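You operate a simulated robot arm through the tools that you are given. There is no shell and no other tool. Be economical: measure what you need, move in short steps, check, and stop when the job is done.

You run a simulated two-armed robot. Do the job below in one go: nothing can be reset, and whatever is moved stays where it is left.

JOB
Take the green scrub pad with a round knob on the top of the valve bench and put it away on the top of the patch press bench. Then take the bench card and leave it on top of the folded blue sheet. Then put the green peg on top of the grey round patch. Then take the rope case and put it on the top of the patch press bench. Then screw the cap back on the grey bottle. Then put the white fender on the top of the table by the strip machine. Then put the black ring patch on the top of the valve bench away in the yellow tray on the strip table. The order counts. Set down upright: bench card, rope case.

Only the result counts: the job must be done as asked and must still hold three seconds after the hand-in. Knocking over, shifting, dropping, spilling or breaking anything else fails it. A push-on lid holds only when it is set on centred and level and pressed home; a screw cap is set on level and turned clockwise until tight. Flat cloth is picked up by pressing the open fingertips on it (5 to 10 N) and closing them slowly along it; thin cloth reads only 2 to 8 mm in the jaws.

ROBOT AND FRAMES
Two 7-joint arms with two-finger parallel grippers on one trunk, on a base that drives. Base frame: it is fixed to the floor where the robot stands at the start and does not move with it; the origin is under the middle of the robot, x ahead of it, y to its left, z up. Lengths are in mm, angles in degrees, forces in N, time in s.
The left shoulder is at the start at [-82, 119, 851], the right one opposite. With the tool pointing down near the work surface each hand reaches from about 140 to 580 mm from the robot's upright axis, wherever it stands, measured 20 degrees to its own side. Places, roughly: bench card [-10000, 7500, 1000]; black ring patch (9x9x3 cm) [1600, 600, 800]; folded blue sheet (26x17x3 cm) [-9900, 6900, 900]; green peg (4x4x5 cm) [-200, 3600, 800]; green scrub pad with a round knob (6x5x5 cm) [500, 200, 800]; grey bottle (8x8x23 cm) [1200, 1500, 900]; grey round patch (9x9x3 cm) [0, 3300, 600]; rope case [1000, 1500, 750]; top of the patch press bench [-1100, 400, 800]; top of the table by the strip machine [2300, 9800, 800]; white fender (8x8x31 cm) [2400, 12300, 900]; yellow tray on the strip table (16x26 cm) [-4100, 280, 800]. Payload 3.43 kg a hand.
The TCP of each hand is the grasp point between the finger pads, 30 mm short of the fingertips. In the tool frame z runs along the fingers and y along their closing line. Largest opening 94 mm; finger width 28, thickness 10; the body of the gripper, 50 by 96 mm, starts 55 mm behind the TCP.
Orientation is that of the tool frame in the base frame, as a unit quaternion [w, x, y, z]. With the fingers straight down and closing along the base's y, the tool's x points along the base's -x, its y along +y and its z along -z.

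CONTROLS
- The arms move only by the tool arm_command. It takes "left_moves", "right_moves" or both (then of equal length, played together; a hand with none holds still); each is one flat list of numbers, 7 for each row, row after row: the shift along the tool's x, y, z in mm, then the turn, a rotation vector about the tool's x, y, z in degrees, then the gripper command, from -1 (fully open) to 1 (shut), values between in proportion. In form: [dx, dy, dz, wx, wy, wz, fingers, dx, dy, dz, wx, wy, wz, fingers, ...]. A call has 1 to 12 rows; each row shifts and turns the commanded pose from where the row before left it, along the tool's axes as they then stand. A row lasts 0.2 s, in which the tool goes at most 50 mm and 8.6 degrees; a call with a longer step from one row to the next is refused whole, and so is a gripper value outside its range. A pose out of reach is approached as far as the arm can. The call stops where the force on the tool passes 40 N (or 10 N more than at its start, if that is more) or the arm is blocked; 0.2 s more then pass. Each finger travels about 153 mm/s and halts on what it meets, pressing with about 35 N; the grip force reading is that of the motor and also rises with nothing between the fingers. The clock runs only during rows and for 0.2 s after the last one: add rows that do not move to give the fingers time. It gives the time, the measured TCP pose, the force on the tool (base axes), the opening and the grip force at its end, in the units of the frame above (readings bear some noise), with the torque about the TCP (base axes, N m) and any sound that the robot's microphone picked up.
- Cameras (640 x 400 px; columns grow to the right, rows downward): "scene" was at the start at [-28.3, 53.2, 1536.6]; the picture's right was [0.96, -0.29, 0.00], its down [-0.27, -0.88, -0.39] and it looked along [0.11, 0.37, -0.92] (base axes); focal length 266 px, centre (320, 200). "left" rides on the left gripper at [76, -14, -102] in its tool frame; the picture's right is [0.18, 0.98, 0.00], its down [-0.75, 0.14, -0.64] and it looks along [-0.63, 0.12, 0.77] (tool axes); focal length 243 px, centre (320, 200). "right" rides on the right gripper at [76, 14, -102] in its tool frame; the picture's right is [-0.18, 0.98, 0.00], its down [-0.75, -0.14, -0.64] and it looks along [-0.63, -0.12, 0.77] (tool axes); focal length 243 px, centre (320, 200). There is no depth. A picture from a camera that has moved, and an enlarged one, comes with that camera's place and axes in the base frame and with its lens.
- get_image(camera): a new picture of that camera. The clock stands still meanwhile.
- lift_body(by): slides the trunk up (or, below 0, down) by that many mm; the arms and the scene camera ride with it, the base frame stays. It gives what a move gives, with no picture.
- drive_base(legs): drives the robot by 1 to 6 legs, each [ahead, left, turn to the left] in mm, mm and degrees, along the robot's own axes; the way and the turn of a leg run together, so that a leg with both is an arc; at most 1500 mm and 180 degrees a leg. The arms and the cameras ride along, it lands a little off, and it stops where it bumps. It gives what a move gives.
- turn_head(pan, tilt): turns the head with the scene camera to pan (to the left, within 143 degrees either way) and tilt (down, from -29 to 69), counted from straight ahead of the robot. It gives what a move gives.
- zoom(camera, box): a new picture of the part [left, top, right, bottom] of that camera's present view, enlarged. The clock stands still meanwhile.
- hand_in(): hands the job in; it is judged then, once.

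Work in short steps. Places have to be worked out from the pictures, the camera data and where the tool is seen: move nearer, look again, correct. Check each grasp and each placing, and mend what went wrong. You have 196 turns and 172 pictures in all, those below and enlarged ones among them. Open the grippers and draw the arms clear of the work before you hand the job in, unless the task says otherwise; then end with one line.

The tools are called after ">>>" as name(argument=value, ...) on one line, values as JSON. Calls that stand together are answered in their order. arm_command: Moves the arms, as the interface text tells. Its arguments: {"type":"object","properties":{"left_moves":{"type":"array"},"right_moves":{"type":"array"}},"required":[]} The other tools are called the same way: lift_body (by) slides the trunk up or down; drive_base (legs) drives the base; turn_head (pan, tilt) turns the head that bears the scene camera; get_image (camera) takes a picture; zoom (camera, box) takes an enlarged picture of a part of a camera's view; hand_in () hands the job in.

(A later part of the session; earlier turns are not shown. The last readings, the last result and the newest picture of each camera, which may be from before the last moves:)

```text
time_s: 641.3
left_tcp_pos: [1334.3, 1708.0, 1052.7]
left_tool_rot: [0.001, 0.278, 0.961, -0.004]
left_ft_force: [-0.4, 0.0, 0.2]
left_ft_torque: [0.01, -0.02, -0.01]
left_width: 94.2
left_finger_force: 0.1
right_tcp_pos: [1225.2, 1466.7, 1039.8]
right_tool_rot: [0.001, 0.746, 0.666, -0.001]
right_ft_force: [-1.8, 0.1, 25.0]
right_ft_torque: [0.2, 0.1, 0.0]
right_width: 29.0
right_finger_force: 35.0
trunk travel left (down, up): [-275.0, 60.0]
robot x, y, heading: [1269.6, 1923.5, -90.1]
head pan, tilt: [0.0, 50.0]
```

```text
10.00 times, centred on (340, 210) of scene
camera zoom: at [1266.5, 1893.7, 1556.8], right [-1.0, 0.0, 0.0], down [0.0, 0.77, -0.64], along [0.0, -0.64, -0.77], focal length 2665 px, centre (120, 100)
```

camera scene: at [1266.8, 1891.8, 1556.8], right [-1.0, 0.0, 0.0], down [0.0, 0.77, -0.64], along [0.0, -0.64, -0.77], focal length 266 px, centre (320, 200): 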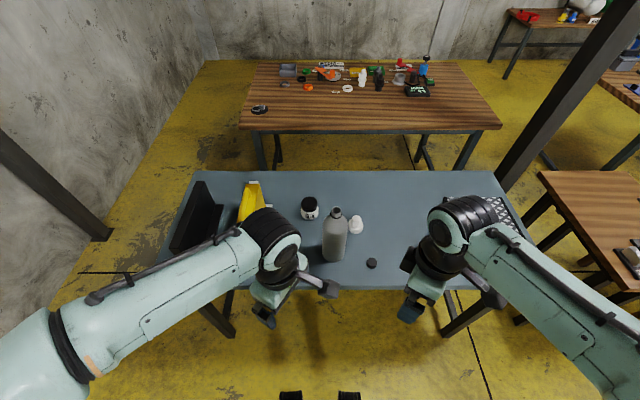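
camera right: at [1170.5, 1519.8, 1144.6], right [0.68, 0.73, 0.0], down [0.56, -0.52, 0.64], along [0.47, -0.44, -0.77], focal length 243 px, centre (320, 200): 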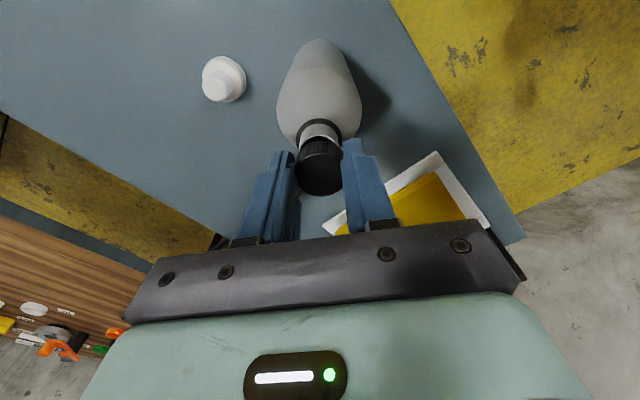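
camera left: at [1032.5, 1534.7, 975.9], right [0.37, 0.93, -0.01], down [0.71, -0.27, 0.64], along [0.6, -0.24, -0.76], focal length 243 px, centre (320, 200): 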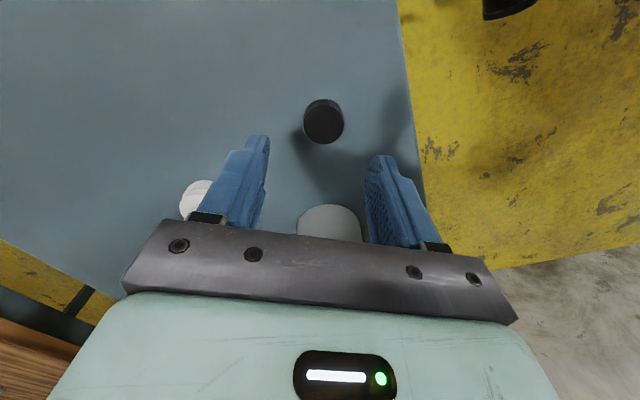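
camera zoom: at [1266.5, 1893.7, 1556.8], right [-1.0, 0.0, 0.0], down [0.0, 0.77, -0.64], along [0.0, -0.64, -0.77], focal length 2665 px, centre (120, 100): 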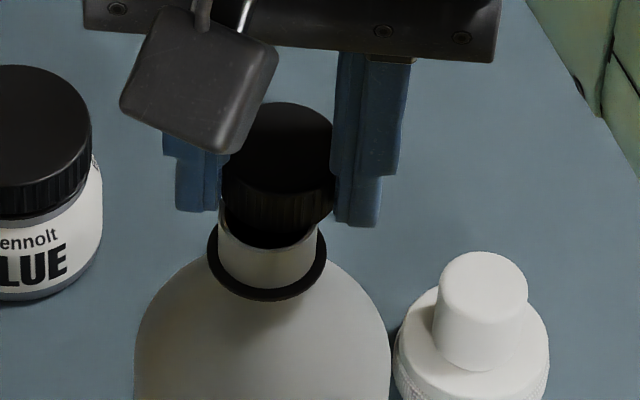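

The cap sits ~7–8 mm too far south (neck's rim visible on the robot side). Lift 12 mm, shift +7.5 mm in y and +2 in x, and check.

>>> arm_command(right_moves=[0, 0, -14, 0, 0, 0, 1, 7.7, 1.1, 0, 0, 0, 0, 1, 0, 0, 6, 0, 0, 0, 1, 0, 0, 0, 0, 0, 0, 1])

>>> zoom(camera="right", box=[240, 60, 400, 220])

>>> zoom(camera="scene", box=[315, 190, 365, 230])

```text
time_s: 642.3
left_tcp_pos: [1334.4, 1706.5, 1052.0]
left_tool_rot: [0.002, 0.278, 0.961, -0.004]
left_ft_force: [0.5, 0.0, -0.3]
left_ft_torque: [0.02, -0.03, -0.03]
left_width: 93.7
left_finger_force: 0.1
right_tcp_pos: [1228.4, 1473.7, 1046.8]
right_tool_rot: [-0.001, 0.746, 0.666, 0.0]
right_ft_force: [-0.1, -0.7, 0.2]
right_ft_torque: [-0.02, 0.01, -0.05]
right_width: 29.0
right_finger_force: 35.0
trunk travel left (down, up): [-275.0, 60.0]
robot x, y, heading: [1267.0, 1927.1, -90.2]
head pan, tilt: [0.0, 50.0]
```

```text
2.50 times, centred on (320, 140) of right
camera zoom: at [1252.6, 1547.3, 1148.2], right [0.96, -0.29, 0.0], down [-0.22, -0.73, 0.64], along [-0.19, -0.61, -0.77], focal length 606 px, centre (320, 350)
```

zoom: 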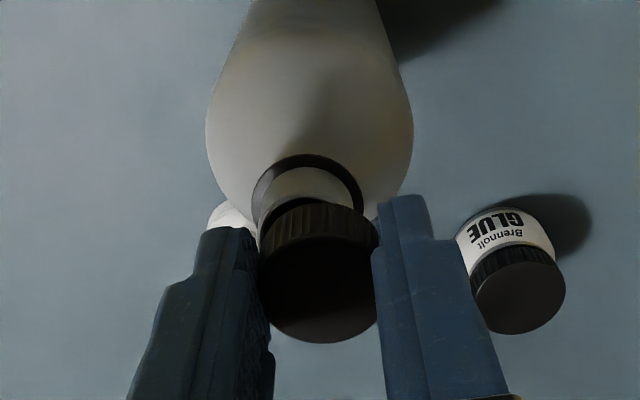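

```text
10.00 times, centred on (340, 210) of scene
camera zoom: at [1266.8, 1892.0, 1556.8], right [-1.0, 0.0, 0.0], down [0.0, 0.77, -0.64], along [0.0, -0.64, -0.77], focal length 2665 px, centre (120, 100)
```

zoom: 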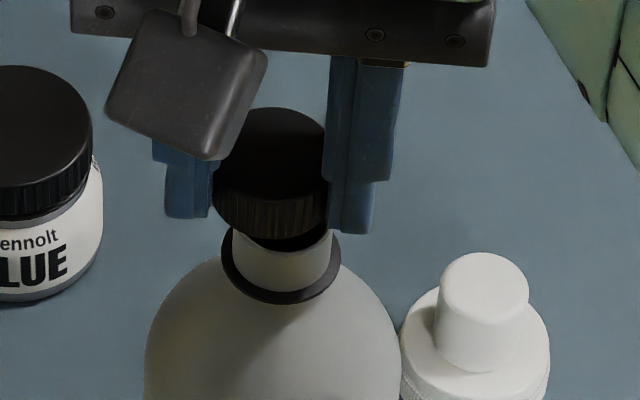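

Now the neck is ~3 mm toward −x and ~3 mm toward +y of the cap. Correct and lower to touch.

>>> arm_command(right_moves=[3.1, -3.4, 0, 0, 0, 0, 1, 0, 0, 2, 0, 0, 0, 1, 0, 0, 2, 0, 0, 0, 1, 0, 0, 1.5, 0, 0, 0, 1, 0, 0, 0, 0, 0, 0, 1])

>>> zoom(camera="scene", box=[315, 190, 365, 230])

```text
time_s: 643.5
left_tcp_pos: [1333.9, 1706.7, 1053.2]
left_tool_rot: [0.002, 0.277, 0.961, -0.004]
left_ft_force: [-0.9, -0.7, -0.3]
left_ft_torque: [0.03, -0.02, 0.0]
left_width: 93.8
left_finger_force: 0.0
right_tcp_pos: [1224.8, 1476.3, 1041.8]
right_tool_rot: [-0.001, 0.746, 0.666, -0.001]
right_ft_force: [0.4, -0.1, 0.9]
right_ft_torque: [0.01, -0.01, -0.01]
right_width: 29.0
right_finger_force: 35.1
trunk travel left (down, up): [-275.0, 60.0]
robot x, y, heading: [1268.2, 1926.4, -90.0]
head pan, tilt: [0.0, 50.0]
```

```text
10.00 times, centred on (340, 210) of scene
camera zoom: at [1266.8, 1891.8, 1556.8], right [-1.0, 0.0, 0.0], down [0.0, 0.77, -0.64], along [0.0, -0.64, -0.77], focal length 2665 px, centre (120, 100)
```

zoom: 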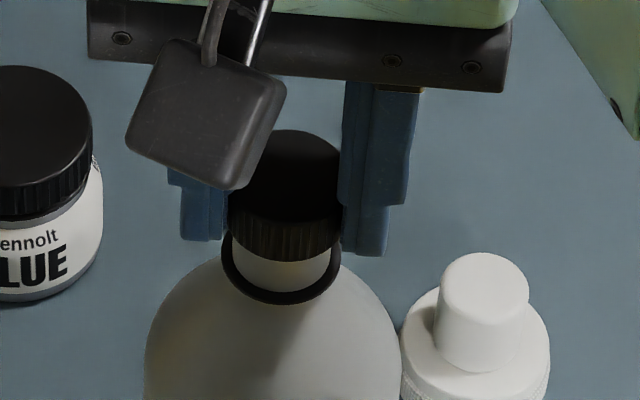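

Well aligned now (≈1 mm). Nudge +1 mm x and lower to contact.

>>> arm_command(right_moves=[0, 1.1, 2, 0, 0, 0, 1, 0, 0, 2, 0, 0, 0, 1, 0, 0, 1.5, 0, 0, 0, 1, 0, 0, 0, 0, 0, 0, 1])

```text
time_s: 644.5
left_tcp_pos: [1334.9, 1706.0, 1051.7]
left_tool_rot: [0.002, 0.278, 0.961, -0.003]
left_ft_force: [-0.9, -0.3, 0.3]
left_ft_torque: [-0.01, 0.0, 0.04]
left_width: 93.9
left_finger_force: 0.1
right_tcp_pos: [1226.1, 1477.1, 1035.8]
right_tool_rot: [0.0, 0.746, 0.666, -0.001]
right_ft_force: [-1.3, 0.1, -0.3]
right_ft_torque: [-0.01, -0.01, -0.01]
right_width: 29.2
right_finger_force: 34.8
trunk travel left (down, up): [-275.0, 60.0]
robot x, y, heading: [1267.5, 1924.8, -90.2]
head pan, tilt: [0.0, 50.0]
```

It slides over the neck freely. Continue lowering to contact.

>>> arm_command(right_moves=[0, 0, 2, 0, 0, 0, 1, 0, 0, 2, 0, 0, 0, 1, 0, 0, 2, 0, 0, 0, 1, 0, 0, 2, 0, 0, 0, 1])

```text
time_s: 645.5
left_tcp_pos: [1333.8, 1706.1, 1053.5]
left_tool_rot: [0.002, 0.277, 0.961, -0.005]
left_ft_force: [0.5, 0.2, -0.3]
left_ft_torque: [-0.04, -0.01, 0.01]
left_width: 93.9
left_finger_force: 0.0
right_tcp_pos: [1225.4, 1476.5, 1029.9]
right_tool_rot: [0.001, 0.746, 0.666, 0.0]
right_ft_force: [-0.6, 0.2, 6.0]
right_ft_torque: [-0.01, -0.02, 0.01]
right_width: 29.2
right_finger_force: 34.7
trunk travel left (down, up): [-275.0, 60.0]
robot x, y, heading: [1265.4, 1927.9, -89.9]
head pan, tilt: [0.0, 50.0]
```

Seated on the thread (6 N, torques ~0). Turn clockwise 88° while following down slightly.

>>> arm_command(right_moves=[0, 0, 0, 0, 0, 8, 1, 0, 0, 0.3, 0, 0, 8, 1, 0, 0, 0.3, 0, 0, 8, 1, 0, 0, 0.3, 0, 0, 8, 1, 0, 0, 0.3, 0, 0, 8, 1, 0, 0, 0.3, 0, 0, 8, 1, 0, 0, 0.3, 0, 0, 8, 1, 0, 0, 0.3, 0, 0, 8, 1, 0, 0, 0.3, 0, 0, 8, 1, 0, 0, 0.3, 0, 0, 8, 1, 0, 0, 0.3, 0, 0, 8, 1])

```text
time_s: 647.9
left_tcp_pos: [1334.8, 1707.7, 1052.5]
left_tool_rot: [0.001, 0.277, 0.961, -0.004]
left_ft_force: [0.3, 0.2, 0.7]
left_ft_torque: [0.01, 0.0, -0.01]
left_width: 93.9
left_finger_force: 0.1
right_tcp_pos: [1226.5, 1477.4, 1027.6]
right_tool_rot: [0.002, 0.999, -0.041, 0.001]
right_ft_force: [3.0, -3.2, 30.0]
right_ft_torque: [-0.26, -0.42, 0.02]
right_width: 29.0
right_finger_force: 34.7
trunk travel left (down, up): [-275.0, 60.0]
robot x, y, heading: [1266.3, 1927.3, -90.2]
head pan, tilt: [0.0, 50.0]
```

Ease slightly and keep turning clockwise another 80°.

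>>> arm_command(right_moves=[0, 0, -1.2, 0, 0, 8, 1, 0, 0, 0, 0, 0, 8, 1, 0, 0, 0, 0, 0, 8, 1, 0, 0, 0, 0, 0, 8, 1, 0, 0, 0, 0, 0, 8, 1, 0, 0, 0, 0, 0, 8, 1, 0, 0, 0, 0, 0, 8, 1, 0, 0, 0, 0, 0, 8, 1, 0, 0, 0, 0, 0, 8, 1, 0, 0, 0, 0, 0, 8, 1])

>>> zoom(camera="scene", box=[300, 185, 375, 260])

```text
time_s: 650.1
left_tcp_pos: [1338.1, 1706.8, 1049.8]
left_tool_rot: [0.005, 0.275, 0.961, 0.001]
left_ft_force: [21.2, -1.8, -20.4]
left_ft_torque: [-0.37, 0.4, -0.42]
left_width: 93.9
left_finger_force: 0.1
right_tcp_pos: [1222.5, 1476.8, 1027.7]
right_tool_rot: [0.001, 0.738, -0.675, 0.0]
right_ft_force: [-0.8, -2.7, 15.0]
right_ft_torque: [-0.38, 0.03, 0.04]
right_width: 29.1
right_finger_force: 34.9
trunk travel left (down, up): [-275.0, 60.0]
robot x, y, heading: [1271.1, 1924.7, -90.1]
head pan, tilt: [0.0, 50.0]
```

```text
5.33 times, centred on (338, 222) of scene
camera zoom: at [1267.3, 1892.4, 1556.7], right [-1.0, 0.0, 0.0], down [0.0, 0.77, -0.64], along [0.0, -0.64, -0.77], focal length 1421 px, centre (227, 80)
```

zoom: 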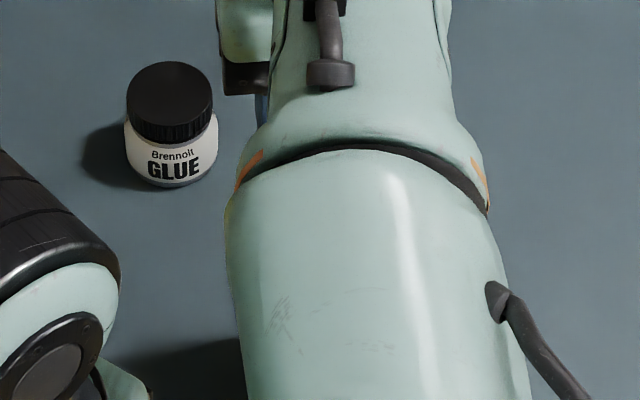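

The right arm's elbow swung in and touches the left arm. Open the fingers slightly, unwind the wrist (cap stays), and move the left hand aside.

>>> arm_command(right_moves=[0, 0, 0, 0, 0, 0, 0.3, 0, 0, 0, 0, 0, 0, 0, 0, 0, 0, 0, 0, -8.4, 0, 0, 0, 0, 0, 0, -8.4, 0, 0, 0, 0, 0, 0, -8.4, 0, 0, 0, 0, 0, 0, -8.4, 0, 0, 0, 0, 0, 0, -8.4, 0, 0, 0, 0, 0, 0, -8.4, 0, 0, 0, 0, 0, 0, -8.4, 0, 0, 0, 0, 0, 0, -8.4, 0, 0, 0, 0, 0, 0, -8.4, 0, 0, 0, 0, 0, 0, -8.4, 0])

>>> arm_command(right_moves=[0, 0, 0, 0, 0, -8.4, 0, 0, 0, 0, 0, 0, -8.4, 0, 0, 0, 0, 0, 0, -8.4, 0, 0, 0, 0, 0, 0, -8.4, 0, 0, 0, 0, 0, 0, -8.4, 0, 0, 0, 0, 0, 0, -8.4, 0, 0, 0, 0, 0, 0, -8.4, 0, 0, 0, 0, 0, 0, -8.4, 0, 0, 0, 0, 0, 0, -8.4, 0, 0, 0, 0, 0, 0, -8.4, 0, 0, 0, 0, 0, 0, -8.4, 0, 0, 0, 0, 0, 0, -8.4, 0], left_moves=[30, 30, 0, 0, 0, 0, -1, 25, 30, 0, 0, 0, 0, -1, 0, 30, 0, 0, 0, 0, -1, 0, 0, 0, 0, 0, 0, -1, 0, 0, 0, 0, 0, 0, -1, 0, 0, 0, 0, 0, 0, -1, 0, 0, 0, 0, 0, 0, -1, 0, 0, 0, 0, 0, 0, -1, 0, 0, 0, 0, 0, 0, -1, 0, 0, 0, 0, 0, 0, -1, 0, 0, 0, 0, 0, 0, -1, 0, 0, 0, 0, 0, 0, -1])

>>> zoom(camera="scene", box=[300, 185, 375, 260])

```text
time_s: 650.4
left_tcp_pos: [1338.3, 1707.4, 1048.5]
left_tool_rot: [0.006, 0.276, 0.961, 0.002]
left_ft_force: [1.4, 0.1, -1.1]
left_ft_torque: [0.07, 0.08, 0.05]
left_width: 93.6
left_finger_force: 0.1
right_tcp_pos: [1224.3, 1479.2, 1024.6]
right_tool_rot: [-0.003, 0.738, -0.675, -0.002]
right_ft_force: [-0.3, -0.4, -0.4]
right_ft_torque: [-0.02, 0.01, 0.02]
right_width: 32.9
right_finger_force: 0.0
trunk travel left (down, up): [-275.0, 60.0]
robot x, y, heading: [1270.0, 1927.7, -90.0]
head pan, tilt: [0.0, 50.0]
stopped in row 1 (left hand): the force on the tool passed its limit at 42 N (the readings are from after the stop); the commanded pose is now the measured one
```

```text
time_s: 653.0
left_tcp_pos: [1339.8, 1811.2, 1047.8]
left_tool_rot: [0.006, 0.276, 0.961, 0.001]
left_ft_force: [-0.2, -0.3, -0.1]
left_ft_torque: [-0.01, 0.0, 0.01]
left_width: 94.1
left_finger_force: 0.0
right_tcp_pos: [1223.8, 1477.9, 1026.0]
right_tool_rot: [-0.003, 0.99, 0.14, 0.0]
right_ft_force: [-0.1, -0.3, -0.5]
right_ft_torque: [-0.02, 0.0, 0.0]
right_width: 47.0
right_finger_force: 0.0
trunk travel left (down, up): [-275.0, 60.0]
robot x, y, heading: [1272.0, 1928.5, -90.0]
head pan, tilt: [0.0, 50.0]
```

```text
5.33 times, centred on (338, 222) of scene
camera zoom: at [1266.7, 1891.8, 1556.8], right [-1.0, 0.0, 0.0], down [0.0, 0.77, -0.64], along [0.0, -0.64, -0.77], focal length 1421 px, centre (227, 80)
```

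zoom: 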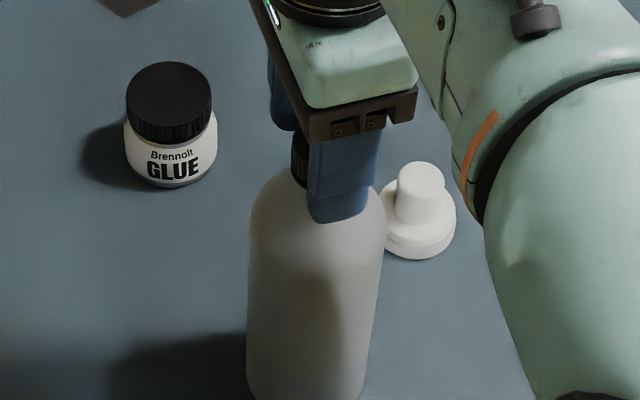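

Bottle is fine with cap on. Unwind another 100° and view the cap.

>>> arm_command(right_moves=[0, 0, 0, 0, 0, -8.4, 0, 0, 0, 0, 0, 0, -8.4, 0, 0, 0, 0, 0, 0, -8.4, 0, 0, 0, 0, 0, 0, -8.4, 0, 0, 0, 0, 0, 0, -8.4, 0, 0, 0, 0, 0, 0, -8.4, 0, 0, 0, 0, 0, 0, -8.4, 0, 0, 0, 0, 0, 0, -8.4, 0, 0, 0, 0, 0, 0, -8.4, 0, 0, 0, 0, 0, 0, -8.4, 0, 0, 0, 0, 0, 0, -8.4, 0, 0, 0, 0, 0, 0, -8.4, 0])

>>> zoom(camera="right", box=[220, 60, 420, 240])

>>> zoom(camera="scene", box=[315, 190, 365, 230])

```text
time_s: 655.6
left_tcp_pos: [1339.1, 1810.3, 1047.6]
left_tool_rot: [0.006, 0.276, 0.961, 0.001]
left_ft_force: [-0.3, -0.4, -0.8]
left_ft_torque: [0.0, 0.01, 0.01]
left_width: 93.9
left_finger_force: 0.1
right_tcp_pos: [1223.0, 1477.2, 1025.7]
right_tool_rot: [0.0, 0.523, 0.852, 0.002]
right_ft_force: [-0.7, -1.2, 0.1]
right_ft_torque: [0.0, 0.02, 0.0]
right_width: 47.0
right_finger_force: 0.1
trunk travel left (down, up): [-275.0, 60.0]
robot x, y, heading: [1267.1, 1926.7, -90.2]
head pan, tilt: [0.0, 50.0]
```

```text
2.22 times, centred on (320, 150) of right
camera zoom: at [1203.0, 1551.2, 1127.9], right [0.96, 0.28, 0.0], down [0.21, -0.74, 0.64], along [0.18, -0.61, -0.77], focal length 539 px, centre (320, 311)
```

zoom: 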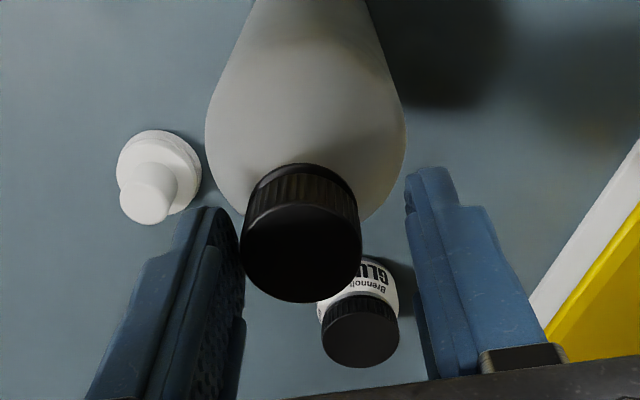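

```text
10.00 times, centred on (340, 210) of scene
camera zoom: at [1266.7, 1891.8, 1556.8], right [-1.0, 0.0, 0.0], down [0.0, 0.77, -0.64], along [0.0, -0.64, -0.77], focal length 2665 px, centre (120, 100)
```

zoom: 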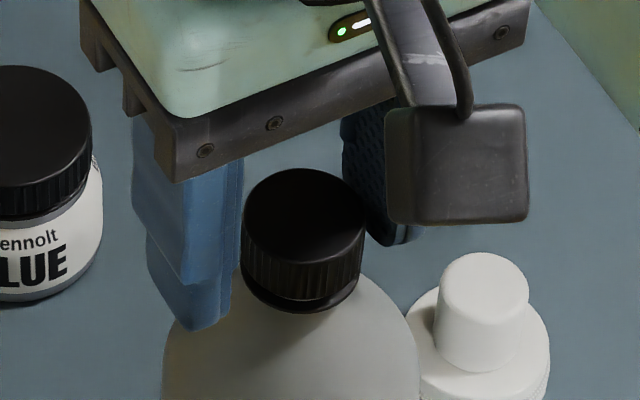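

The cap is down near the collar. Recentre 4 mm along the closing axis, close, and turn clockwise again.

>>> arm_command(right_moves=[0, -4, 0, 0, 0, 0, 0, 0, 0, 0, 0, 0, 0, 0.5, 0, 0, 0, 0, 0, 0, 1, 0, 0, 0, 0, 0, 0, 1, 0, 0, 0, 0, 0, 8, 1, 0, 0, 0, 0, 0, 8, 1, 0, 0, 0, 0, 0, 8, 1, 0, 0, 0, 0, 0, 8, 1, 0, 0, 0, 0, 0, 8, 1, 0, 0, 0, 0, 0, 8, 1, 0, 0, 0, 0, 0, 8, 1, 0, 0, 0, 0, 0, 8, 1])

```text
time_s: 658.2
left_tcp_pos: [1340.1, 1811.1, 1047.7]
left_tool_rot: [0.005, 0.276, 0.961, 0.001]
left_ft_force: [-0.2, 0.2, -0.1]
left_ft_torque: [0.0, -0.02, -0.02]
left_width: 94.2
left_finger_force: 0.1
right_tcp_pos: [1219.9, 1476.4, 1026.2]
right_tool_rot: [-0.002, 0.897, 0.443, 0.002]
right_ft_force: [-0.3, -0.1, -0.1]
right_ft_torque: [0.03, -0.02, 0.01]
right_width: 29.7
right_finger_force: 35.3
trunk travel left (down, up): [-275.0, 60.0]
robot x, y, heading: [1269.4, 1927.8, -90.4]
head pan, tilt: [0.0, 50.0]
```

>>> arm_command(right_moves=[0, 0, 0.3, 0, 0, 8, 1, 0, 0, 0.3, 0, 0, 8, 1, 0, 0, 0.3, 0, 0, 8, 1, 0, 0, 0.3, 0, 0, 8, 1, 0, 0, 0.3, 0, 0, 8, 1, 0, 0, 0.3, 0, 0, 8, 1, 0, 0, 0.3, 0, 0, 8, 1, 0, 0, 0.3, 0, 0, 8, 1, 0, 0, 0.3, 0, 0, 8, 1])

>>> zoom(camera="right", box=[220, 60, 420, 240])

```text
time_s: 660.2
left_tcp_pos: [1339.8, 1811.2, 1048.4]
left_tool_rot: [0.006, 0.275, 0.961, 0.0]
left_ft_force: [0.7, -0.2, 0.5]
left_ft_torque: [-0.02, 0.03, -0.01]
left_width: 93.8
left_finger_force: 0.1
right_tcp_pos: [1219.0, 1475.1, 1023.8]
right_tool_rot: [-0.002, 0.986, -0.169, 0.001]
right_ft_force: [-0.5, -0.6, 12.2]
right_ft_torque: [-0.02, 0.02, 0.01]
right_width: 29.6
right_finger_force: 35.1
trunk travel left (down, up): [-275.0, 60.0]
robot x, y, heading: [1268.0, 1926.3, -90.0]
head pan, tilt: [0.0, 50.0]
```

```text
2.22 times, centred on (320, 150) of right
camera zoom: at [1288.3, 1436.8, 1126.0], right [-0.5, -0.87, 0.0], down [-0.66, 0.38, 0.64], along [-0.56, 0.32, -0.77], focal length 539 px, centre (320, 311)
```

zoom: 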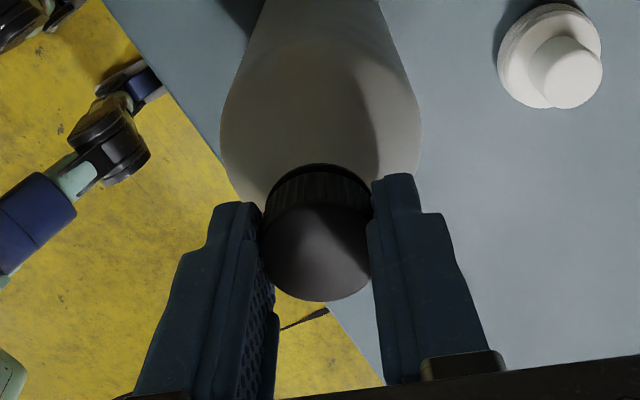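

z keeps sinking (1023.8). Turn on 48° more.

>>> arm_command(right_moves=[0, 0, 0, 0, 0, 8, 1, 0, 0, 0, 0, 0, 8, 1, 0, 0, 0, 0, 0, 8, 1, 0, 0, 0.2, 0, 0, 8, 1, 0, 0, 0.2, 0, 0, 8, 1, 0, 0, 0.2, 0, 0, 8, 1])

```text
time_s: 661.6
left_tcp_pos: [1339.7, 1812.2, 1048.3]
left_tool_rot: [0.005, 0.276, 0.961, 0.001]
left_ft_force: [0.0, -0.2, 0.0]
left_ft_torque: [-0.03, -0.03, -0.02]
left_width: 93.8
left_finger_force: 0.2
right_tcp_pos: [1220.1, 1476.8, 1023.4]
right_tool_rot: [-0.001, 0.832, -0.555, 0.0]
right_ft_force: [-0.2, -3.1, 19.0]
right_ft_torque: [-0.21, -0.07, 0.05]
right_width: 29.6
right_finger_force: 35.2
trunk travel left (down, up): [-275.0, 60.0]
robot x, y, heading: [1270.7, 1925.6, -89.9]
head pan, tilt: [0.0, 50.0]
```

Open, unwind and regrip once more to confirm tightness.

>>> arm_command(right_moves=[0, 0, 0, 0, 0, 0, 0.3, 0, 0, 0, 0, 0, 0, 0, 0, 0, 0, 0, 0, -8.4, 0, 0, 0, 0, 0, 0, -8.4, 0, 0, 0, 0, 0, 0, -8.4, 0, 0, 0, 0, 0, 0, -8.4, 0, 0, 0, 0, 0, 0, -8.4, 0, 0, 0, 0, 0, 0, -8.4, 0, 0, 0, 0, 0, 0, -8.4, 0, 0, 0, 0, 0, 0, -8.4, 0, 0, 0, 0, 0, 0, -8.4, 0, 0, 0, 0, 0, 0, -8.4, 0])

>>> arm_command(right_moves=[0, 0, 0, 0, 0, -8.4, 0, 0, 0, 0, 0, 0, -8.4, 0, 0, 0, 0, 0, 0, -8.4, 0, 0, 0, 0, 0, 0, -8.4, 0, 0, 0, 0, 0, 0, -8.4, 0, 0, 0, 0, 0, 0, -8.4, 0, 0, 0, 0, 0, 0, -8.4, 0, 0, 0, 0, 0, 0, -8.4, 0, 0, 0, 0, 0, 0, -8.4, 0, 0, 0, 0, 0, 0, -8.4, 0, 0, 0, 0, 0, 0, -8.4, 0, 0, 0, 0, 0, 0, -8.4, 0])

>>> zoom(camera="scene", box=[315, 190, 365, 230])

```text
time_s: 664.2
left_tcp_pos: [1340.6, 1812.4, 1048.1]
left_tool_rot: [0.005, 0.276, 0.961, 0.002]
left_ft_force: [-0.1, 0.3, 0.1]
left_ft_torque: [-0.03, 0.02, 0.0]
left_width: 94.1
left_finger_force: 0.0
right_tcp_pos: [1219.2, 1475.8, 1021.4]
right_tool_rot: [-0.003, 0.989, 0.147, 0.001]
right_ft_force: [0.2, 0.1, 0.3]
right_ft_torque: [0.0, 0.0, 0.0]
right_width: 47.3
right_finger_force: 0.1
trunk travel left (down, up): [-275.0, 60.0]
robot x, y, heading: [1269.1, 1928.3, -90.1]
head pan, tilt: [0.0, 50.0]
```

```text
time_s: 666.8
left_tcp_pos: [1339.2, 1811.7, 1047.3]
left_tool_rot: [0.007, 0.275, 0.961, 0.001]
left_ft_force: [0.3, -0.1, -0.3]
left_ft_torque: [0.0, -0.02, -0.01]
left_width: 94.2
left_finger_force: 0.1
right_tcp_pos: [1219.9, 1475.4, 1022.0]
right_tool_rot: [-0.001, 0.518, 0.856, 0.003]
right_ft_force: [-0.8, -0.3, -0.3]
right_ft_torque: [-0.02, 0.0, 0.03]
right_width: 47.1
right_finger_force: 0.0
trunk travel left (down, up): [-275.0, 60.0]
robot x, y, heading: [1267.0, 1926.0, -90.4]
head pan, tilt: [0.0, 50.0]
```

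```text
10.00 times, centred on (340, 210) of scene
camera zoom: at [1266.7, 1891.8, 1556.8], right [-1.0, 0.0, 0.0], down [0.0, 0.77, -0.64], along [0.0, -0.64, -0.77], focal length 2665 px, centre (120, 100)
```

zoom: 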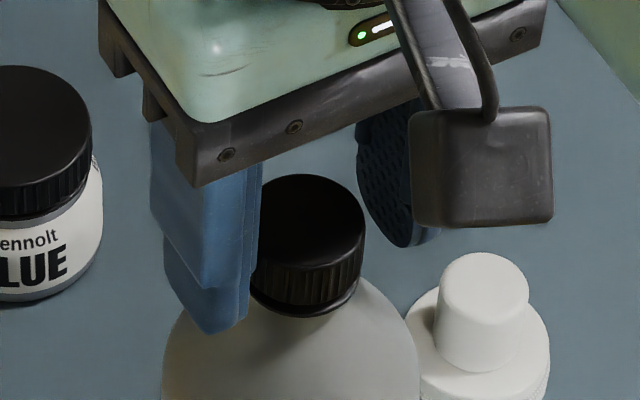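

The cap is at the collar now. Close and turn once more, checking torque.

>>> arm_command(right_moves=[0, 0, 0, 0, 0, 0, 0.5, 0, 0, 0, 0, 0, 0, 1, 0, 0, 0, 0, 0, 0, 1, 0, 0, 0, 0, 0, 8, 1, 0, 0, 0, 0, 0, 8, 1, 0, 0, 0, 0, 0, 8, 1, 0, 0, 0, 0, 0, 8, 1, 0, 0, 0, 0, 0, 8, 1, 0, 0, 0, 0, 0, 8, 1, 0, 0, 0, 0, 0, 8, 1, 0, 0, 0, 0, 0, 8, 1])

>>> arm_command(right_moves=[0, 0, 0, 0, 0, 8, 1, 0, 0, 0, 0, 0, 8, 1, 0, 0, 0, 0, 0, 8, 1, 0, 0, 0, 0, 0, 8, 1, 0, 0, 0, 0, 0, 8, 1, 0, 0, 0, 0, 0, 8, 1, 0, 0, 0, 0, 0, 8, 1, 0, 0, 0, 0, 0, 8, 1])

```text
time_s: 669.2
left_tcp_pos: [1340.0, 1811.5, 1048.3]
left_tool_rot: [0.007, 0.276, 0.961, 0.001]
left_ft_force: [0.3, 0.1, -0.4]
left_ft_torque: [0.03, -0.02, 0.03]
left_width: 94.1
left_finger_force: 0.0
right_tcp_pos: [1220.1, 1474.4, 1022.8]
right_tool_rot: [-0.003, 0.894, 0.449, 0.001]
right_ft_force: [0.3, 0.5, 1.3]
right_ft_torque: [-0.03, -0.02, -0.02]
right_width: 29.1
right_finger_force: 35.1
trunk travel left (down, up): [-275.0, 60.0]
robot x, y, heading: [1268.9, 1926.5, -89.8]
head pan, tilt: [0.0, 50.0]
```

```text
time_s: 671.0
left_tcp_pos: [1339.7, 1812.1, 1047.6]
left_tool_rot: [0.006, 0.276, 0.961, 0.001]
left_ft_force: [-0.9, 0.3, 0.2]
left_ft_torque: [-0.01, 0.02, 0.01]
left_width: 93.7
left_finger_force: 0.0
right_tcp_pos: [1220.6, 1475.5, 1022.4]
right_tool_rot: [-0.003, 0.996, -0.093, 0.0]
right_ft_force: [0.0, 0.9, 1.3]
right_ft_torque: [0.0, -0.09, -0.02]
right_width: 29.5
right_finger_force: 35.4
trunk travel left (down, up): [-275.0, 60.0]
robot x, y, heading: [1268.9, 1928.1, -90.0]
head pan, tilt: [0.0, 50.0]
```

No resistance — without load the bottle may just spin. Press down ~25 N and turn further, watching torque.

>>> arm_command(right_moves=[0, 0, 1.5, 0, 0, 0, 1, 0, 0, 1.5, 0, 0, 0, 1, 0, 0, 0, 0, 0, 6, 1, 0, 0, 0, 0, 0, 8, 1, 0, 0, 0, 0, 0, 8, 1, 0, 0, 0, 0, 0, 8, 1, 0, 0, 0, 0, 0, 8, 1])

```text
time_s: 672.6
left_tcp_pos: [1339.7, 1811.8, 1047.7]
left_tool_rot: [0.006, 0.276, 0.961, 0.001]
left_ft_force: [0.0, 0.2, 0.6]
left_ft_torque: [-0.01, 0.04, 0.02]
left_width: 94.0
left_finger_force: 0.0
right_tcp_pos: [1220.4, 1477.1, 1021.4]
right_tool_rot: [-0.001, 0.912, -0.411, 0.0]
right_ft_force: [-0.1, -0.5, 27.6]
right_ft_torque: [-0.13, -0.06, 0.19]
right_width: 29.1
right_finger_force: 34.9
trunk travel left (down, up): [-275.0, 60.0]
robot x, y, heading: [1264.3, 1924.9, -90.0]
head pan, tilt: [0.0, 50.0]
```

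Torque now 0.19 N m at 27 N: it is biting. Turn 24° more under load.

>>> arm_command(right_moves=[0, 0, 0.5, 0, 0, 8, 1, 0, 0, 0, 0, 0, 8, 1, 0, 0, 0, 0, 0, 8, 1])

```text
time_s: 673.4
left_tcp_pos: [1339.5, 1813.1, 1047.6]
left_tool_rot: [0.005, 0.276, 0.961, 0.0]
left_ft_force: [0.9, 0.4, 0.4]
left_ft_torque: [0.01, 0.01, 0.03]
left_width: 94.0
left_finger_force: 0.2
right_tcp_pos: [1220.4, 1477.2, 1020.6]
right_tool_rot: [0.001, 0.806, -0.592, 0.0]
right_ft_force: [0.4, -0.7, 30.3]
right_ft_torque: [-0.1, -0.01, 0.27]
right_width: 29.0
right_finger_force: 34.7
trunk travel left (down, up): [-275.0, 60.0]
robot x, y, heading: [1268.5, 1927.4, -90.0]
head pan, tilt: [0.0, 50.0]
```

Torque 0.27. One more regrip cycle with pressure to make sure it's tight.

>>> arm_command(right_moves=[0, 0, -3, 0, 0, 0, 1, 0, 0, 0, 0, 0, 0, 0, 0, 0, 0, 0, 0, -8.4, 0, 0, 0, 0, 0, 0, -8.4, 0, 0, 0, 0, 0, 0, -8.4, 0, 0, 0, 0, 0, 0, -8.4, 0, 0, 0, 0, 0, 0, -8.4, 0, 0, 0, 0, 0, 0, -8.4, 0, 0, 0, 0, 0, 0, -8.4, 0, 0, 0, 0, 0, 0, -8.4, 0, 0, 0, 0, 0, 0, -8.4, 0, 0, 0, 0, 0, 0, -8.4, 0])

>>> arm_command(right_moves=[0, 0, 0, 0, 0, 0, 0.5, 0, 0, 0, 0, 0, 0, 1, 0, 0, 0, 0, 0, 0, 1, 0, 0, 2, 0, 0, 0, 1, 0, 0, 2, 0, 0, 0, 1, 0, 0, 1, 0, 0, 6, 1, 0, 0, 0, 0, 0, 8, 1, 0, 0, 0, 0, 0, 8, 1, 0, 0, 0, 0, 0, 8, 1])

>>> arm_command(right_moves=[0, 0, 0, 0, 0, 8, 1, 0, 0, 0, 0, 0, 8, 1, 0, 0, 0, 0, 0, 8, 1, 0, 0, 0, 0, 0, 8, 1])

```text
time_s: 676.0
left_tcp_pos: [1339.6, 1810.5, 1048.2]
left_tool_rot: [0.006, 0.275, 0.961, 0.001]
left_ft_force: [-0.8, 0.1, 0.4]
left_ft_torque: [-0.02, -0.02, -0.01]
left_width: 93.7
left_finger_force: 0.1
right_tcp_pos: [1219.4, 1476.4, 1022.8]
right_tool_rot: [-0.003, 0.995, 0.1, 0.0]
right_ft_force: [-0.4, -0.2, 0.0]
right_ft_torque: [-0.02, -0.02, 0.02]
right_width: 47.2
right_finger_force: 0.1
trunk travel left (down, up): [-275.0, 60.0]
robot x, y, heading: [1266.6, 1929.5, -89.8]
head pan, tilt: [0.0, 50.0]
```

```text
time_s: 678.0
left_tcp_pos: [1339.8, 1813.5, 1048.3]
left_tool_rot: [0.007, 0.275, 0.961, 0.0]
left_ft_force: [-0.4, 0.3, -0.5]
left_ft_torque: [-0.01, 0.01, -0.02]
left_width: 93.9
left_finger_force: 0.0
right_tcp_pos: [1220.9, 1476.9, 1018.5]
right_tool_rot: [0.001, 0.987, -0.162, 0.001]
right_ft_force: [-0.2, 0.3, 35.8]
right_ft_torque: [-0.02, -0.04, 0.26]
right_width: 29.3
right_finger_force: 35.6
trunk travel left (down, up): [-275.0, 60.0]
robot x, y, heading: [1269.2, 1926.4, -90.1]
head pan, tilt: [0.0, 50.0]
```

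```text
time_s: 679.0
left_tcp_pos: [1340.5, 1812.2, 1048.0]
left_tool_rot: [0.007, 0.275, 0.961, 0.0]
left_ft_force: [0.5, 0.0, -0.1]
left_ft_torque: [-0.02, 0.0, 0.0]
left_width: 93.9
left_finger_force: 0.0
right_tcp_pos: [1219.3, 1476.9, 1019.6]
right_tool_rot: [0.0, 0.904, -0.427, 0.001]
right_ft_force: [0.6, 0.0, 31.1]
right_ft_torque: [-0.14, -0.09, 0.27]
right_width: 29.4
right_finger_force: 34.7
trunk travel left (down, up): [-275.0, 60.0]
robot x, y, heading: [1270.1, 1925.5, -90.3]
head pan, tilt: [0.0, 50.0]
```

Torque saturates at 0.27 N m – the bottle itself slips, so the cap is tight. Release, rise, and check.

>>> arm_command(right_moves=[0, 0, -4, 0, 0, 0, 1, 0, 0, 0, 0, 0, 0, 0.3, 0, 0, 0, 0, 0, 0, -0.2, 0, 0, -20, 0, 0, 0, -0.2, 0, 0, -45, 0, 0, 0, -0.2, 0, 0, -45, 0, 0, 0, -1])

>>> drive_base(legs=[[-450, 0, 0]])

>>> zoom(camera="scene", box=[240, 120, 400, 220])

```text
time_s: 680.4
left_tcp_pos: [1340.5, 1811.5, 1048.6]
left_tool_rot: [0.007, 0.276, 0.961, 0.001]
left_ft_force: [0.1, -0.5, -0.6]
left_ft_torque: [0.0, -0.01, 0.01]
left_width: 93.9
left_finger_force: 0.1
right_tcp_pos: [1220.1, 1476.1, 1119.0]
right_tool_rot: [-0.003, 0.904, -0.427, 0.0]
right_ft_force: [0.0, -0.5, -0.9]
right_ft_torque: [0.0, -0.04, 0.02]
right_width: 94.1
right_finger_force: 0.1
right hand out of reach, approached as far as the arm can: row 6
trunk travel left (down, up): [-275.0, 60.0]
robot x, y, heading: [1269.0, 1930.4, -90.0]
head pan, tilt: [0.0, 50.0]
```

```text
time_s: 683.2
left_tcp_pos: [1340.5, 2269.3, 1048.4]
left_tool_rot: [0.006, 0.269, 0.963, 0.001]
left_ft_force: [-0.1, -0.3, -0.5]
left_ft_torque: [-0.01, -0.01, -0.02]
left_width: 94.0
left_finger_force: 0.1
right_tcp_pos: [1223.7, 1934.9, 1119.5]
right_tool_rot: [-0.002, 0.907, -0.42, -0.001]
right_ft_force: [0.5, 0.3, -0.9]
right_ft_torque: [-0.04, 0.01, -0.01]
right_width: 94.1
right_finger_force: 0.0
trunk travel left (down, up): [-275.0, 60.0]
robot x, y, heading: [1266.4, 2386.9, -89.4]
head pan, tilt: [0.0, 50.0]
```

```text
4.00 times, centred on (320, 170) of scene
camera zoom: at [1265.3, 2349.9, 1556.8], right [-1.0, -0.01, 0.0], down [-0.01, 0.77, -0.64], along [0.01, -0.64, -0.77], focal length 1066 px, centre (320, 320)
```

zoom: 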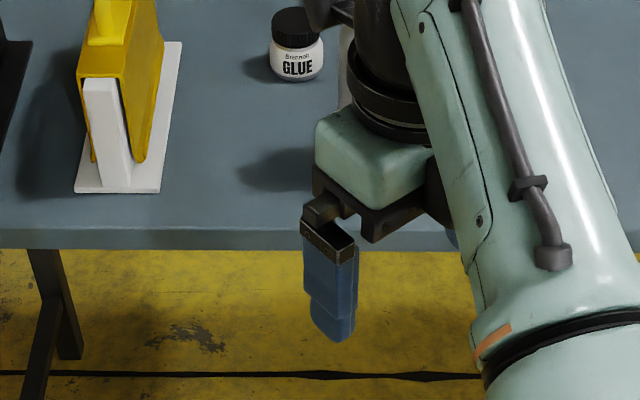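

Bottle stands with the cap on. Retract/unwind the right hand and head east then north toward the fender.

>>> arm_command(right_moves=[-38, -13, 0, 0, 0, 0, -1, -38, -13, 0, 0, 0, 0, -1, -38, -13, 10, 0, 0, 0, -1, -38, -13, 10, 0, 0, 0, -1, 0, 0, 0, 0, 0, -8.5, -1, 0, 0, 0, 0, 0, -8.5, -1, 0, 0, 0, 0, 0, -8.5, -1, 0, 0, 0, 0, 0, -8.5, -1, 0, 0, 0, 0, 0, -8.5, -1, 0, 0, 0, 0, 0, -8.5, -1, 0, 0, 0, 0, 0, -8.5, -1, 0, 0, 0, 0, 0, -8.5, -1])

>>> drive_base(legs=[[0, 0, 90], [830, 0, 0], [0, 0, 90], [1450, 0, 0], [650, 0, 0]])

>>> turn_head(pan=0, tilt=12)

>>> get_image(camera="scene")

```text
time_s: 685.8
left_tcp_pos: [1339.0, 2270.7, 1047.1]
left_tool_rot: [0.006, 0.269, 0.963, 0.001]
left_ft_force: [-0.6, 0.3, 0.2]
left_ft_torque: [0.02, 0.01, 0.02]
left_width: 94.1
left_finger_force: 0.0
right_tcp_pos: [1165.5, 2084.0, 1099.7]
right_tool_rot: [-0.003, 0.987, 0.161, 0.001]
right_ft_force: [-0.4, -0.2, 0.1]
right_ft_torque: [0.01, -0.02, 0.0]
right_width: 94.1
right_finger_force: 0.0
trunk travel left (down, up): [-275.0, 60.0]
robot x, y, heading: [1269.0, 2383.3, -89.5]
head pan, tilt: [0.0, 50.0]
```

```text
time_s: 707.8
left_tcp_pos: [2011.3, 4589.1, 1047.9]
left_tool_rot: [0.001, 0.965, -0.263, -0.006]
left_ft_force: [-0.5, -0.6, -0.7]
left_ft_torque: [0.0, 0.01, -0.02]
left_width: 94.3
left_finger_force: 0.1
right_tcp_pos: [2184.1, 4776.2, 1098.8]
right_tool_rot: [0.0, -0.164, 0.986, -0.002]
right_ft_force: [-0.1, 0.6, -0.9]
right_ft_torque: [-0.03, 0.03, 0.02]
right_width: 94.4
right_finger_force: 0.0
trunk travel left (down, up): [-275.0, 60.0]
robot x, y, heading: [2083.6, 4478.8, 91.4]
head pan, tilt: [0.0, 50.0]
```

```text
time_s: 708.8
left_tcp_pos: [2011.7, 4589.0, 1048.3]
left_tool_rot: [0.0, 0.964, -0.264, -0.005]
left_ft_force: [0.3, -0.3, 0.4]
left_ft_torque: [0.01, 0.01, -0.02]
left_width: 93.6
left_finger_force: 0.1
right_tcp_pos: [2183.0, 4776.9, 1100.4]
right_tool_rot: [0.0, -0.165, 0.986, -0.002]
right_ft_force: [-0.9, 0.4, -0.3]
right_ft_torque: [0.03, 0.02, 0.0]
right_width: 93.6
right_finger_force: 0.1
trunk travel left (down, up): [-275.0, 60.0]
robot x, y, heading: [2083.1, 4475.2, 91.2]
head pan, tilt: [0.0, 12.0]
```

```text
28 pictures are left
camera scene: at [2083.1, 4521.8, 1615.3], right [1.0, 0.02, 0.0], down [0.0, -0.21, -0.98], along [-0.02, 0.98, -0.21], focal length 266 px, centre (320, 200)
```

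scene: 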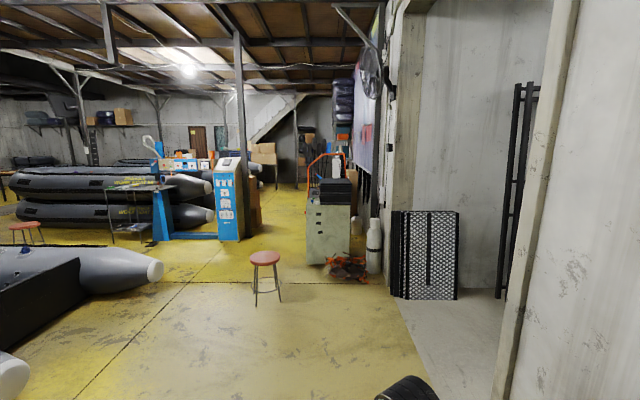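

Route: pass left of the stool (≈[1450, 7040]), then between the blue stand and the cabinet. Drive to about [850, 8500].

>>> drive_base(legs=[[0, 0, -1.2], [1000, 1000, 0], [500, 230, 0], [1450, 0, 0], [1100, 0, 0]])

>>> turn_head(pan=-25, tilt=18)

>>> get_image(camera="scene")

```text
time_s: 732.3
left_tcp_pos: [800.4, 8537.2, 1048.0]
left_tool_rot: [0.001, 0.961, -0.275, -0.005]
left_ft_force: [0.1, -0.1, -0.1]
left_ft_torque: [-0.05, 0.0, 0.02]
left_width: 94.2
left_finger_force: 0.1
right_tcp_pos: [977.2, 8721.6, 1099.9]
right_tool_rot: [-0.002, -0.152, 0.988, -0.003]
right_ft_force: [0.6, -0.8, 0.2]
right_ft_torque: [0.03, 0.04, 0.02]
right_width: 93.8
right_finger_force: 0.0
trunk travel left (down, up): [-275.0, 60.0]
robot x, y, heading: [871.9, 8422.3, 89.7]
head pan, tilt: [0.0, 12.0]
stopped in leg 5: the robot was blocked; the commanded pose is now the measured one
```

```text
time_s: 733.2
left_tcp_pos: [799.5, 8538.2, 1048.9]
left_tool_rot: [0.0, 0.961, -0.276, -0.005]
left_ft_force: [0.4, -1.3, -0.1]
left_ft_torque: [0.0, 0.02, -0.01]
left_width: 94.0
left_finger_force: 0.0
right_tcp_pos: [975.6, 8719.8, 1098.3]
right_tool_rot: [0.0, -0.152, 0.988, -0.003]
right_ft_force: [0.8, -0.1, -0.4]
right_ft_torque: [-0.02, 0.02, -0.01]
right_width: 94.0
right_finger_force: 0.0
trunk travel left (down, up): [-275.0, 60.0]
robot x, y, heading: [871.8, 8418.8, 89.5]
head pan, tilt: [-25.0, 18.0]
```

```text
27 pictures are left
camera scene: at [909.2, 8458.9, 1605.7], right [0.9, -0.43, 0.0], down [-0.13, -0.28, -0.95], along [0.41, 0.86, -0.31], focal length 266 px, centre (320, 200)
```

scene: 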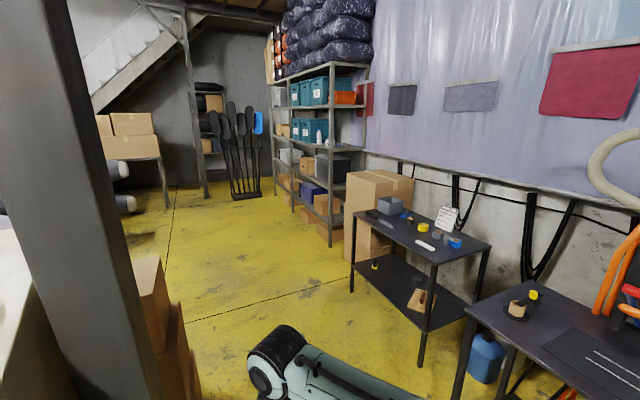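

Blocked – likely the blue stand on the left. Zoom toward the shelf for the fender while here.

>>> zoom(camera="scene", box=[260, 60, 380, 250])

>>> drive_base(legs=[[-80, 0, 0], [0, -430, 0], [1300, 0, 0], [1300, 0, 0]])

```text
2.11 times, centred on (320, 155) of scene
camera zoom: at [909.2, 8458.9, 1605.7], right [0.9, -0.43, 0.0], down [-0.13, -0.28, -0.95], along [0.41, 0.86, -0.31], focal length 561 px, centre (320, 295)
```

zoom: 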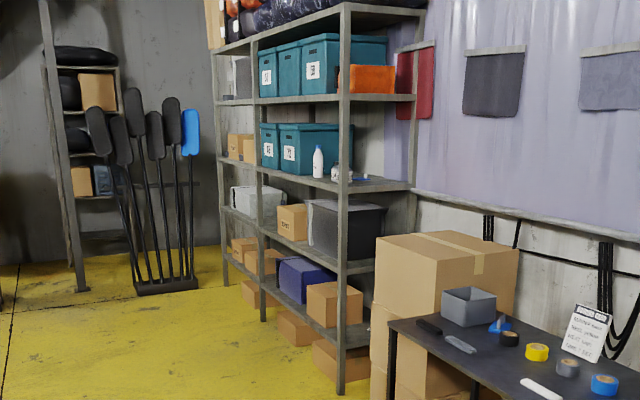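

```text
time_s: 750.5
left_tcp_pos: [1231.8, 11066.6, 1047.6]
left_tool_rot: [0.001, 0.961, -0.277, -0.005]
left_ft_force: [-0.1, 0.5, 0.5]
left_ft_torque: [0.04, -0.01, 0.0]
left_width: 94.1
left_finger_force: 0.1
right_tcp_pos: [1408.3, 11248.4, 1098.7]
right_tool_rot: [-0.001, -0.151, 0.988, -0.004]
right_ft_force: [0.3, -0.3, 0.4]
right_ft_torque: [-0.05, 0.03, -0.02]
right_width: 94.0
right_finger_force: 0.1
trunk travel left (down, up): [-275.0, 60.0]
robot x, y, heading: [1299.9, 10947.4, 89.5]
head pan, tilt: [-25.0, 18.0]
```

The fender should be on the shelf's middle tier near y 12300. Drive there and face the shelf (heading 0).

>>> drive_base(legs=[[1330, 0, 0], [0, 0, -89.5], [430, 0, 0]])

>>> turn_head(pan=5, tilt=30)

>>> get_image(camera="scene")

```text
time_s: 763.2
left_tcp_pos: [1873.3, 12370.6, 1047.9]
left_tool_rot: [0.003, -0.494, 0.87, 0.005]
left_ft_force: [0.0, 0.1, -0.4]
left_ft_torque: [-0.01, -0.01, 0.01]
left_width: 93.8
left_finger_force: 0.1
right_tcp_pos: [2061.6, 12198.2, 1099.9]
right_tool_rot: [-0.002, 0.582, 0.813, -0.003]
right_ft_force: [0.0, 1.2, -0.5]
right_ft_torque: [0.0, -0.01, 0.0]
right_width: 94.1
right_finger_force: 0.1
trunk travel left (down, up): [-275.0, 60.0]
robot x, y, heading: [1758.4, 12297.7, 1.3]
head pan, tilt: [-25.0, 18.0]
```

```text
time_s: 764.2
left_tcp_pos: [1872.9, 12370.4, 1048.4]
left_tool_rot: [0.003, -0.494, 0.869, 0.005]
left_ft_force: [-0.5, 0.0, -0.2]
left_ft_torque: [-0.01, -0.04, 0.02]
left_width: 93.5
left_finger_force: 0.1
right_tcp_pos: [2060.7, 12198.8, 1099.4]
right_tool_rot: [-0.003, 0.582, 0.813, -0.002]
right_ft_force: [0.0, 0.1, 0.0]
right_ft_torque: [-0.04, 0.03, -0.05]
right_width: 93.9
right_finger_force: 0.1
trunk travel left (down, up): [-275.0, 60.0]
robot x, y, heading: [1758.3, 12296.6, 1.0]
head pan, tilt: [5.0, 30.0]
```

```text
25 pictures are left
camera scene: at [1803.7, 12302.4, 1586.4], right [0.1, -0.99, 0.0], down [-0.5, -0.05, -0.87], along [0.86, 0.09, -0.5], focal length 266 px, centre (320, 200)
```

scene: 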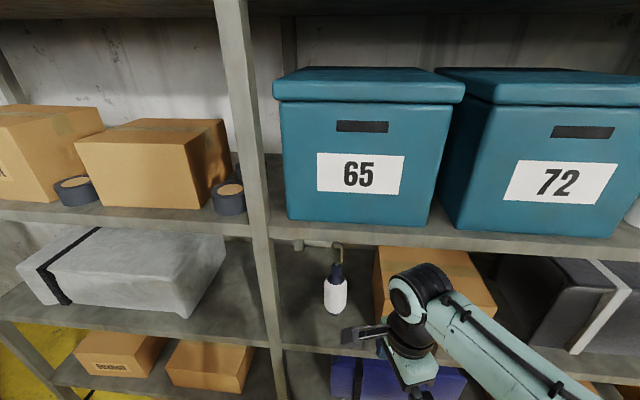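

The white fender (blue top, hook) stands on the shelf at ≈[2435, 12311], z 745–1060. I'll take it with the right hand horizontal. Reposition and turn the hand forward.

>>> drive_base(legs=[[0, 130, -1]])

>>> arm_command(right_moves=[0, 0, 0, 0, 0, -8, -1, 0, 0, 0, 0, 0, -8, -1, 0, 0, 0, 0, 0, -8, -1, 0, 0, 0, 0, 0, -8, -1, 0, 0, 0, 0, 0, -8, -1, 0, 0, 0, 0, 0, -8, -1, 0, 0, 0, 0, 0, -8, -1, 0, 0, 0, 0, 0, -8, -1, 0, 0, 0, 0, 0, -8, -1, -40, 0, 30, 0, 0, 0, -1, -40, 0, 30, 0, 0, 0, -1])

>>> arm_command(right_moves=[0, 0, 0, 0, -8.2, 0, -1, 0, 0, 0, 0, -8.2, 0, -1, 0, 0, 0, 0, -8.2, 0, -1, 0, 0, 0, 0, -8.2, 0, -1, 0, 0, 0, 0, -8.2, 0, -1, 0, 0, 0, 0, -8.2, 0, -1, 0, 0, 0, 0, -8.2, 0, -1, 0, 0, 0, 0, -8.2, 0, -1, 0, 0, 0, 0, -8.2, 0, -1, 0, 0, 0, 0, -8.2, 0, -1, 0, 0, 0, 0, -8, 0, -1])

>>> get_image(camera="right")

```text
time_s: 766.0
left_tcp_pos: [1873.9, 12498.0, 1047.4]
left_tool_rot: [0.003, -0.486, 0.874, 0.004]
left_ft_force: [-0.6, -0.1, 0.9]
left_ft_torque: [-0.01, 0.01, 0.01]
left_width: 93.9
left_finger_force: 0.0
right_tcp_pos: [2058.3, 12322.2, 1100.0]
right_tool_rot: [-0.003, 0.591, 0.807, -0.002]
right_ft_force: [0.2, 1.5, 0.9]
right_ft_torque: [0.01, 0.0, -0.02]
right_width: 94.2
right_finger_force: 0.0
trunk travel left (down, up): [-275.0, 60.0]
robot x, y, heading: [1757.5, 12424.8, 0.0]
head pan, tilt: [5.0, 30.0]
```

```text
time_s: 768.4
left_tcp_pos: [1874.2, 12497.9, 1048.1]
left_tool_rot: [0.003, -0.486, 0.874, 0.006]
left_ft_force: [-0.2, -0.1, 0.3]
left_ft_torque: [-0.01, 0.04, 0.0]
left_width: 94.2
left_finger_force: 0.0
right_tcp_pos: [2137.7, 12322.4, 1040.2]
right_tool_rot: [-0.004, 0.002, 1.0, 0.0]
right_ft_force: [0.0, 0.9, 0.0]
right_ft_torque: [-0.03, 0.01, 0.02]
right_width: 93.9
right_finger_force: 0.1
trunk travel left (down, up): [-275.0, 60.0]
robot x, y, heading: [1756.8, 12426.1, -0.0]
head pan, tilt: [5.0, 30.0]
```

```text
time_s: 770.8
left_tcp_pos: [1874.2, 12496.3, 1048.4]
left_tool_rot: [0.004, -0.486, 0.874, 0.005]
left_ft_force: [0.1, -0.6, 0.2]
left_ft_torque: [-0.02, 0.0, -0.02]
left_width: 94.2
left_finger_force: 0.1
right_tcp_pos: [2137.9, 12320.5, 1040.0]
right_tool_rot: [0.706, 0.002, 0.709, -0.001]
right_ft_force: [-0.2, 0.6, 0.2]
right_ft_torque: [-0.01, 0.04, -0.01]
right_width: 94.3
right_finger_force: 0.1
trunk travel left (down, up): [-275.0, 60.0]
robot x, y, heading: [1755.3, 12426.0, -0.1]
head pan, tilt: [5.0, 30.0]
```

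```text
24 pictures are left
camera right: at [2035.8, 12336.0, 962.8], right [0.0, 0.98, 0.19], down [-0.64, -0.14, 0.76], along [0.77, -0.12, 0.63], focal length 243 px, centre (320, 200)
```

right: 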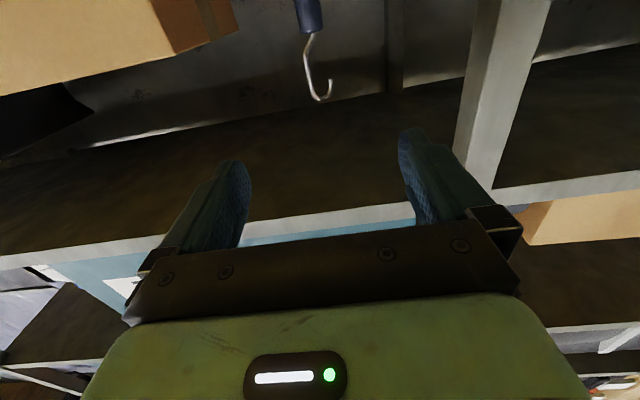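

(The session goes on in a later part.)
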